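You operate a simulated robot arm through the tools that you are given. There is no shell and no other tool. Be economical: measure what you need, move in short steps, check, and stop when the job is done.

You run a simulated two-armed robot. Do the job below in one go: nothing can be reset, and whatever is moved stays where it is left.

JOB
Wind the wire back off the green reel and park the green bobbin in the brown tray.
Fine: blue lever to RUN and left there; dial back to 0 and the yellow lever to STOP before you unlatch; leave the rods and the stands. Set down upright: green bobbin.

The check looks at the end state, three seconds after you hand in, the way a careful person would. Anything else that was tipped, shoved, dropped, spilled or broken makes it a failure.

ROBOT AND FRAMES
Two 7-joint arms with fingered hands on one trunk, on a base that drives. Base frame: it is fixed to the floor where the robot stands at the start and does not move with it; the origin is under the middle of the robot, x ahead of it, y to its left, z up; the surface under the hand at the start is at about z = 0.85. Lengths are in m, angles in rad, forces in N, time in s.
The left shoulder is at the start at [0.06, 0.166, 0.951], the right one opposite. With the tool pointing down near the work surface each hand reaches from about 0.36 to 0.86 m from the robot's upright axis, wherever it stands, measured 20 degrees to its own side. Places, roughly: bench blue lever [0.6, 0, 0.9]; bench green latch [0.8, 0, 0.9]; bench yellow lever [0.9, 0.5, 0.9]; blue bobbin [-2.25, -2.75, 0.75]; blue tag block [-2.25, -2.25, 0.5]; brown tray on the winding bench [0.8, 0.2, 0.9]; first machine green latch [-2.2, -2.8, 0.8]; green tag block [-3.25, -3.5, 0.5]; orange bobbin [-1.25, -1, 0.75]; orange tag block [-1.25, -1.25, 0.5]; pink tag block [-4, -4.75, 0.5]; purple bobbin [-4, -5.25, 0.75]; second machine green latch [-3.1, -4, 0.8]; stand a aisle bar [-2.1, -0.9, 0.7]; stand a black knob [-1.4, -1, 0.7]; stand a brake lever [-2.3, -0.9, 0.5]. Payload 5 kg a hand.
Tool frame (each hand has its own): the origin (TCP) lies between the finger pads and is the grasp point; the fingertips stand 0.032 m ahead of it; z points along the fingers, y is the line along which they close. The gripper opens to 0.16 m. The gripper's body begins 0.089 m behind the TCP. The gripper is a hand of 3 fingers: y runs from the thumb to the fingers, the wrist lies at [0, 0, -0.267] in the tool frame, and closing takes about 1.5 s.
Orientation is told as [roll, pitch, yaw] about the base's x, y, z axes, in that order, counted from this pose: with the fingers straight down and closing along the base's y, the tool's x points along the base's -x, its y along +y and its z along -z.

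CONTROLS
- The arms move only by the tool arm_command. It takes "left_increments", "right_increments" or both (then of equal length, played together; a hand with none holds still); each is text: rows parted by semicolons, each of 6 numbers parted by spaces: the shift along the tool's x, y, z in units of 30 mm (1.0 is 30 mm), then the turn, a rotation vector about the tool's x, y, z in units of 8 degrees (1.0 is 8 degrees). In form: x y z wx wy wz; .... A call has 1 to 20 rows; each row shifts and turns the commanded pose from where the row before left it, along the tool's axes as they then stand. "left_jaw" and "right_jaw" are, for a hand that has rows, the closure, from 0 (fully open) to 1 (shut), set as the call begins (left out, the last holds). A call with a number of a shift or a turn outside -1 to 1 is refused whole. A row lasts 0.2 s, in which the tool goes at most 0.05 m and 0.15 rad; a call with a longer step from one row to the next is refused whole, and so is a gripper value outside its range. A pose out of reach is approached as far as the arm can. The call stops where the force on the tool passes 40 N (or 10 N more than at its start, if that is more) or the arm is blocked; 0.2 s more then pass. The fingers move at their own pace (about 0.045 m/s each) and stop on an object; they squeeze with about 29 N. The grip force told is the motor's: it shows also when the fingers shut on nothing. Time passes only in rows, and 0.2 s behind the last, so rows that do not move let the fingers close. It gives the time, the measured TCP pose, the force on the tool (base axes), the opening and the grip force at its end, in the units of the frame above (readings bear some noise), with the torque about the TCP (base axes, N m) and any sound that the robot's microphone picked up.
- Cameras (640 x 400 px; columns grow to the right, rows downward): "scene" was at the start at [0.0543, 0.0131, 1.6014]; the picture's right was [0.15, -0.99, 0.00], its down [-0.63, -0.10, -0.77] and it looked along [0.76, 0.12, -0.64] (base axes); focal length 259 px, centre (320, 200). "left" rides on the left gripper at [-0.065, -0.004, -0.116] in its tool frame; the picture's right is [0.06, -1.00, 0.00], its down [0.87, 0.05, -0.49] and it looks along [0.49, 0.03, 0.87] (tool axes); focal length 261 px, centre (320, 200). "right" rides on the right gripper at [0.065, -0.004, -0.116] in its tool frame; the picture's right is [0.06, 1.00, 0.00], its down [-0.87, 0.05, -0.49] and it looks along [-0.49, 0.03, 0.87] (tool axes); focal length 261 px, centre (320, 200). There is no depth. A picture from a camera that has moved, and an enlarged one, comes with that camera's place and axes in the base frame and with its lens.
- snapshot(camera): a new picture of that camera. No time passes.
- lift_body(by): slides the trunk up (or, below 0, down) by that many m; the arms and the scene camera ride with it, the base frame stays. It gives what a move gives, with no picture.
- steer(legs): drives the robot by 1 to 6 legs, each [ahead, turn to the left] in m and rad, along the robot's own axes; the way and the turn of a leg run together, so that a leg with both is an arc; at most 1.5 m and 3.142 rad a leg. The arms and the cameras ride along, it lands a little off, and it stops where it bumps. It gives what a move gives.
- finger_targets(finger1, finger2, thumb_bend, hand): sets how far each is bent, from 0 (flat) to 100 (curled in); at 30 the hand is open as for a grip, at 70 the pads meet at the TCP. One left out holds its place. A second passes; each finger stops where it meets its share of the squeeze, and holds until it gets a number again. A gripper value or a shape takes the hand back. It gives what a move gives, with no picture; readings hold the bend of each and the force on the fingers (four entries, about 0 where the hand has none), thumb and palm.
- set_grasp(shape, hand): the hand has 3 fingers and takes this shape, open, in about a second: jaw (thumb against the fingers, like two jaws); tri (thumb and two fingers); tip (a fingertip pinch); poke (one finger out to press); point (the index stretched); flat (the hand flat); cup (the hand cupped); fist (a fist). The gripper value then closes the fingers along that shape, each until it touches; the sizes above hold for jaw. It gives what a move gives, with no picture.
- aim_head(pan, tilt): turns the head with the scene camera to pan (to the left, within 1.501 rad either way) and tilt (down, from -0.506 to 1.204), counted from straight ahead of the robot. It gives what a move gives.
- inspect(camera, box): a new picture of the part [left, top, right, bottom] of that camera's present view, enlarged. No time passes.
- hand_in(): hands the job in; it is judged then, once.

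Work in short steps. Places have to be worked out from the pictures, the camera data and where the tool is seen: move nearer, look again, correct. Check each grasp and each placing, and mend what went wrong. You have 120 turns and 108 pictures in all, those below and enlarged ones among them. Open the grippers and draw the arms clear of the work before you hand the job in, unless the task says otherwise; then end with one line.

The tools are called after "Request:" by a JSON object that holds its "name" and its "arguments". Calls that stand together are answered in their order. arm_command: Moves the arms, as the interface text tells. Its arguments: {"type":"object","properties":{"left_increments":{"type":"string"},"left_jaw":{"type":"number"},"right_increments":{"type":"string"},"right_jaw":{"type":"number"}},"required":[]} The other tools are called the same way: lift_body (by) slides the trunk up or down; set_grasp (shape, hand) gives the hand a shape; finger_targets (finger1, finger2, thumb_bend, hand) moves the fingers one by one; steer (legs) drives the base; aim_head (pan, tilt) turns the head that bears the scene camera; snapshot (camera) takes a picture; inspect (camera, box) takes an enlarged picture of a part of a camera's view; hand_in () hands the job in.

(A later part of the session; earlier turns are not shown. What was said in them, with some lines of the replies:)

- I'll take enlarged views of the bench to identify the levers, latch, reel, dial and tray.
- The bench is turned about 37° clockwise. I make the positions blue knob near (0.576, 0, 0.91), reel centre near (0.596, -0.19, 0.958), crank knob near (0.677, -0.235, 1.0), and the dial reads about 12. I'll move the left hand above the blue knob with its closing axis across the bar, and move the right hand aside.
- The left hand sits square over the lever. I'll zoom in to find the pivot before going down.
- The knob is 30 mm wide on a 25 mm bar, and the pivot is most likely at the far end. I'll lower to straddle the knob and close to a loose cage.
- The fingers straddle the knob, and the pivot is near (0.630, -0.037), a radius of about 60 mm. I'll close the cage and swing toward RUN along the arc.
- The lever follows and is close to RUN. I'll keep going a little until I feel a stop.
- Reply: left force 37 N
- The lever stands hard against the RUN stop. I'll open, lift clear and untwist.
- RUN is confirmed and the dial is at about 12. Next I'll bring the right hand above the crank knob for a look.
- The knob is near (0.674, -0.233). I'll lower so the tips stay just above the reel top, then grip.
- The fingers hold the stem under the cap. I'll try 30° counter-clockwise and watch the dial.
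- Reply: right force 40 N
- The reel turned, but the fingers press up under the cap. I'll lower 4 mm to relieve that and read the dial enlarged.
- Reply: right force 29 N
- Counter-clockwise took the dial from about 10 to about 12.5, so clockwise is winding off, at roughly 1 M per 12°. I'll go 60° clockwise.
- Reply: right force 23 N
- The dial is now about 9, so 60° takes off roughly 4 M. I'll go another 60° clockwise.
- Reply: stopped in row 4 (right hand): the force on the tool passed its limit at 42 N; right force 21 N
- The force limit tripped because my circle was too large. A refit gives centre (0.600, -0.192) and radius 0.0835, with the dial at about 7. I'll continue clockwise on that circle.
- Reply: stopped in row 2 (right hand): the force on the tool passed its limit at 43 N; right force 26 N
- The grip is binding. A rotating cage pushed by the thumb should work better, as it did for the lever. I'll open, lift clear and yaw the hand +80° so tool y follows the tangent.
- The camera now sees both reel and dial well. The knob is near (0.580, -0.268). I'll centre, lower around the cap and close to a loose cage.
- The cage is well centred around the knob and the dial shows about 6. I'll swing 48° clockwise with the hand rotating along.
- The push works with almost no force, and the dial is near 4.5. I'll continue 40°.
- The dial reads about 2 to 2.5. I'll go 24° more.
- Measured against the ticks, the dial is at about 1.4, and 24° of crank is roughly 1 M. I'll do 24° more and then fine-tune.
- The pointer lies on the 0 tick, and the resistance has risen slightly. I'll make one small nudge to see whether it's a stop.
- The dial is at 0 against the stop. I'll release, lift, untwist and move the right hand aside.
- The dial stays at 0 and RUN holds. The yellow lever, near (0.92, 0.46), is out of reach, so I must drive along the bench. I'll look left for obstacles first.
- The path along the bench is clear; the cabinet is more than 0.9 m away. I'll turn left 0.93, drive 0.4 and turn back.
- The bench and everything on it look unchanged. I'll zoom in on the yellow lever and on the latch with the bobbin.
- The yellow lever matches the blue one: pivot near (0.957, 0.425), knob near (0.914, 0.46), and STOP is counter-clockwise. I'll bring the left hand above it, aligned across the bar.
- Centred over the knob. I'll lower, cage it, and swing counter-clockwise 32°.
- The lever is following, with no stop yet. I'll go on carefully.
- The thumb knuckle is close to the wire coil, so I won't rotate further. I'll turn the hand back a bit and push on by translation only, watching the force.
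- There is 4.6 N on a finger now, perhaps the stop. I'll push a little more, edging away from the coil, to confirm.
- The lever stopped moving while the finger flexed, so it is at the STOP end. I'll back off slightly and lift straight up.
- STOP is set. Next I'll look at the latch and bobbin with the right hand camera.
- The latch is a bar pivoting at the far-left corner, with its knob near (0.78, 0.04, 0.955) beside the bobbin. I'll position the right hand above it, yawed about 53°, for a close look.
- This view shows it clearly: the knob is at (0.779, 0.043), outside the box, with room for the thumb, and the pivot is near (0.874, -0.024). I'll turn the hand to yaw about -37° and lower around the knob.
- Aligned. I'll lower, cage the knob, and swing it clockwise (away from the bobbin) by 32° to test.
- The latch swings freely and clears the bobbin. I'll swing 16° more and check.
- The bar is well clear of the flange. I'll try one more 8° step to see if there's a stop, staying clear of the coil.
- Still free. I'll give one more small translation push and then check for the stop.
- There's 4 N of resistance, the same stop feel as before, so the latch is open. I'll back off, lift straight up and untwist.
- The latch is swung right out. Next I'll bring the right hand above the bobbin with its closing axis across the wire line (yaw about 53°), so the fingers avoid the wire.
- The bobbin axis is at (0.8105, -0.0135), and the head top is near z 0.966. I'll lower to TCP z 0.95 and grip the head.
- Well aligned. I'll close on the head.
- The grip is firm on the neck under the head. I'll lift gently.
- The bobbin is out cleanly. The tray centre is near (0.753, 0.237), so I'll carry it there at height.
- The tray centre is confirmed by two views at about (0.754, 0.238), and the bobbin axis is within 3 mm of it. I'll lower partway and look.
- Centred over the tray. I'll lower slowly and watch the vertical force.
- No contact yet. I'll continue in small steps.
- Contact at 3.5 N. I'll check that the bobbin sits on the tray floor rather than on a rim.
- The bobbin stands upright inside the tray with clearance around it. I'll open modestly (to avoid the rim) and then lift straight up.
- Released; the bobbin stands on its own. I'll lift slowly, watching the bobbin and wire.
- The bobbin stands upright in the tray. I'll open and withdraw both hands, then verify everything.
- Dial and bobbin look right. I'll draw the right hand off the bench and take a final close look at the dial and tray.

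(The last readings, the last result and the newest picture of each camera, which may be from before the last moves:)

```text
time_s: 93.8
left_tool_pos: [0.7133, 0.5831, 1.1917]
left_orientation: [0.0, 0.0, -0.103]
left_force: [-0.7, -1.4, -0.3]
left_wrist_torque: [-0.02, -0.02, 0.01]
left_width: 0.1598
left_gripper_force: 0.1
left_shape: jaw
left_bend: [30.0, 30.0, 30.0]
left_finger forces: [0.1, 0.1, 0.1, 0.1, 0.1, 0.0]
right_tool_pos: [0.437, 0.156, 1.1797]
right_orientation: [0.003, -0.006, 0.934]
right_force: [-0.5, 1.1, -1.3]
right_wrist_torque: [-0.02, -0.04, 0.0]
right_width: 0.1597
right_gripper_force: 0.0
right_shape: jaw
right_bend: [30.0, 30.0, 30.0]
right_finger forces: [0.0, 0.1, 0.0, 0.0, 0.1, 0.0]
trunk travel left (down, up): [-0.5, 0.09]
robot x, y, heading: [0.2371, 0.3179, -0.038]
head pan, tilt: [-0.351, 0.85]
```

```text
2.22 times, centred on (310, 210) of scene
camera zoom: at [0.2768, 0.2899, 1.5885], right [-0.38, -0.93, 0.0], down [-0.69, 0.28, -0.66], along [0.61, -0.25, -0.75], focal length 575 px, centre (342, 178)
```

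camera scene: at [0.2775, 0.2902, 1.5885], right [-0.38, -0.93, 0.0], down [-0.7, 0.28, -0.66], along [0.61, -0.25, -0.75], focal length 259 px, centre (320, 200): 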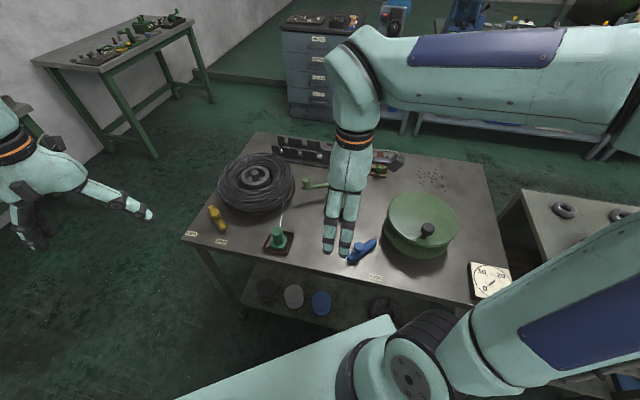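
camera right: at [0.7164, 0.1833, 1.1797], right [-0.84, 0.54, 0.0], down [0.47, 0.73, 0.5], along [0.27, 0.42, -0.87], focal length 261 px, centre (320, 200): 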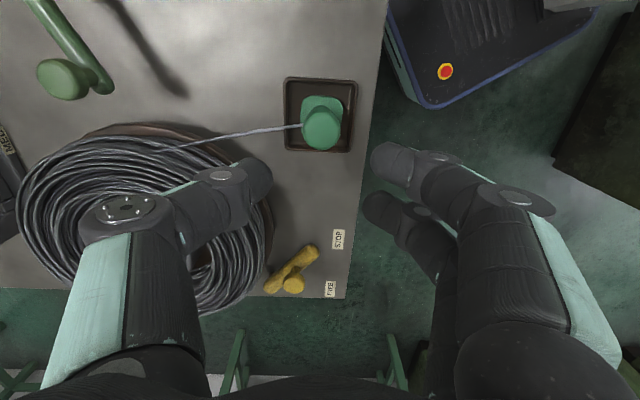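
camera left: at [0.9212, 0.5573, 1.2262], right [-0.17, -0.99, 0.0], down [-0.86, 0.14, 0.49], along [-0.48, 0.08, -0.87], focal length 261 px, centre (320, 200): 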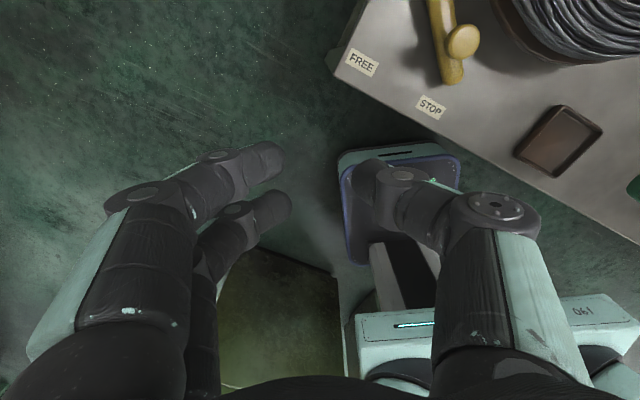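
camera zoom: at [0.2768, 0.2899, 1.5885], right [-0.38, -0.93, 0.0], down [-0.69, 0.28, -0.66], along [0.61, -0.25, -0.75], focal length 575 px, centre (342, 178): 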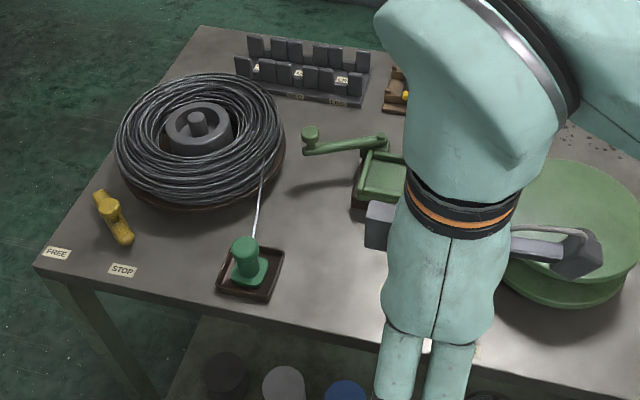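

The dial is on 0, blue is on RUN, yellow is on STOP, the latch is open, the bobbin stands upright in the tray, and both hands are clear. I'm handing in.

Request:
{"name": "hand_in", "arguments": {}}

```text
The job is handed in.
```

The job is handed in: the wire is wound off the green reel (dial at 0), blue is left at RUN, yellow is at STOP, the latch is open, and the green bobbin stands upright in the brown tray.
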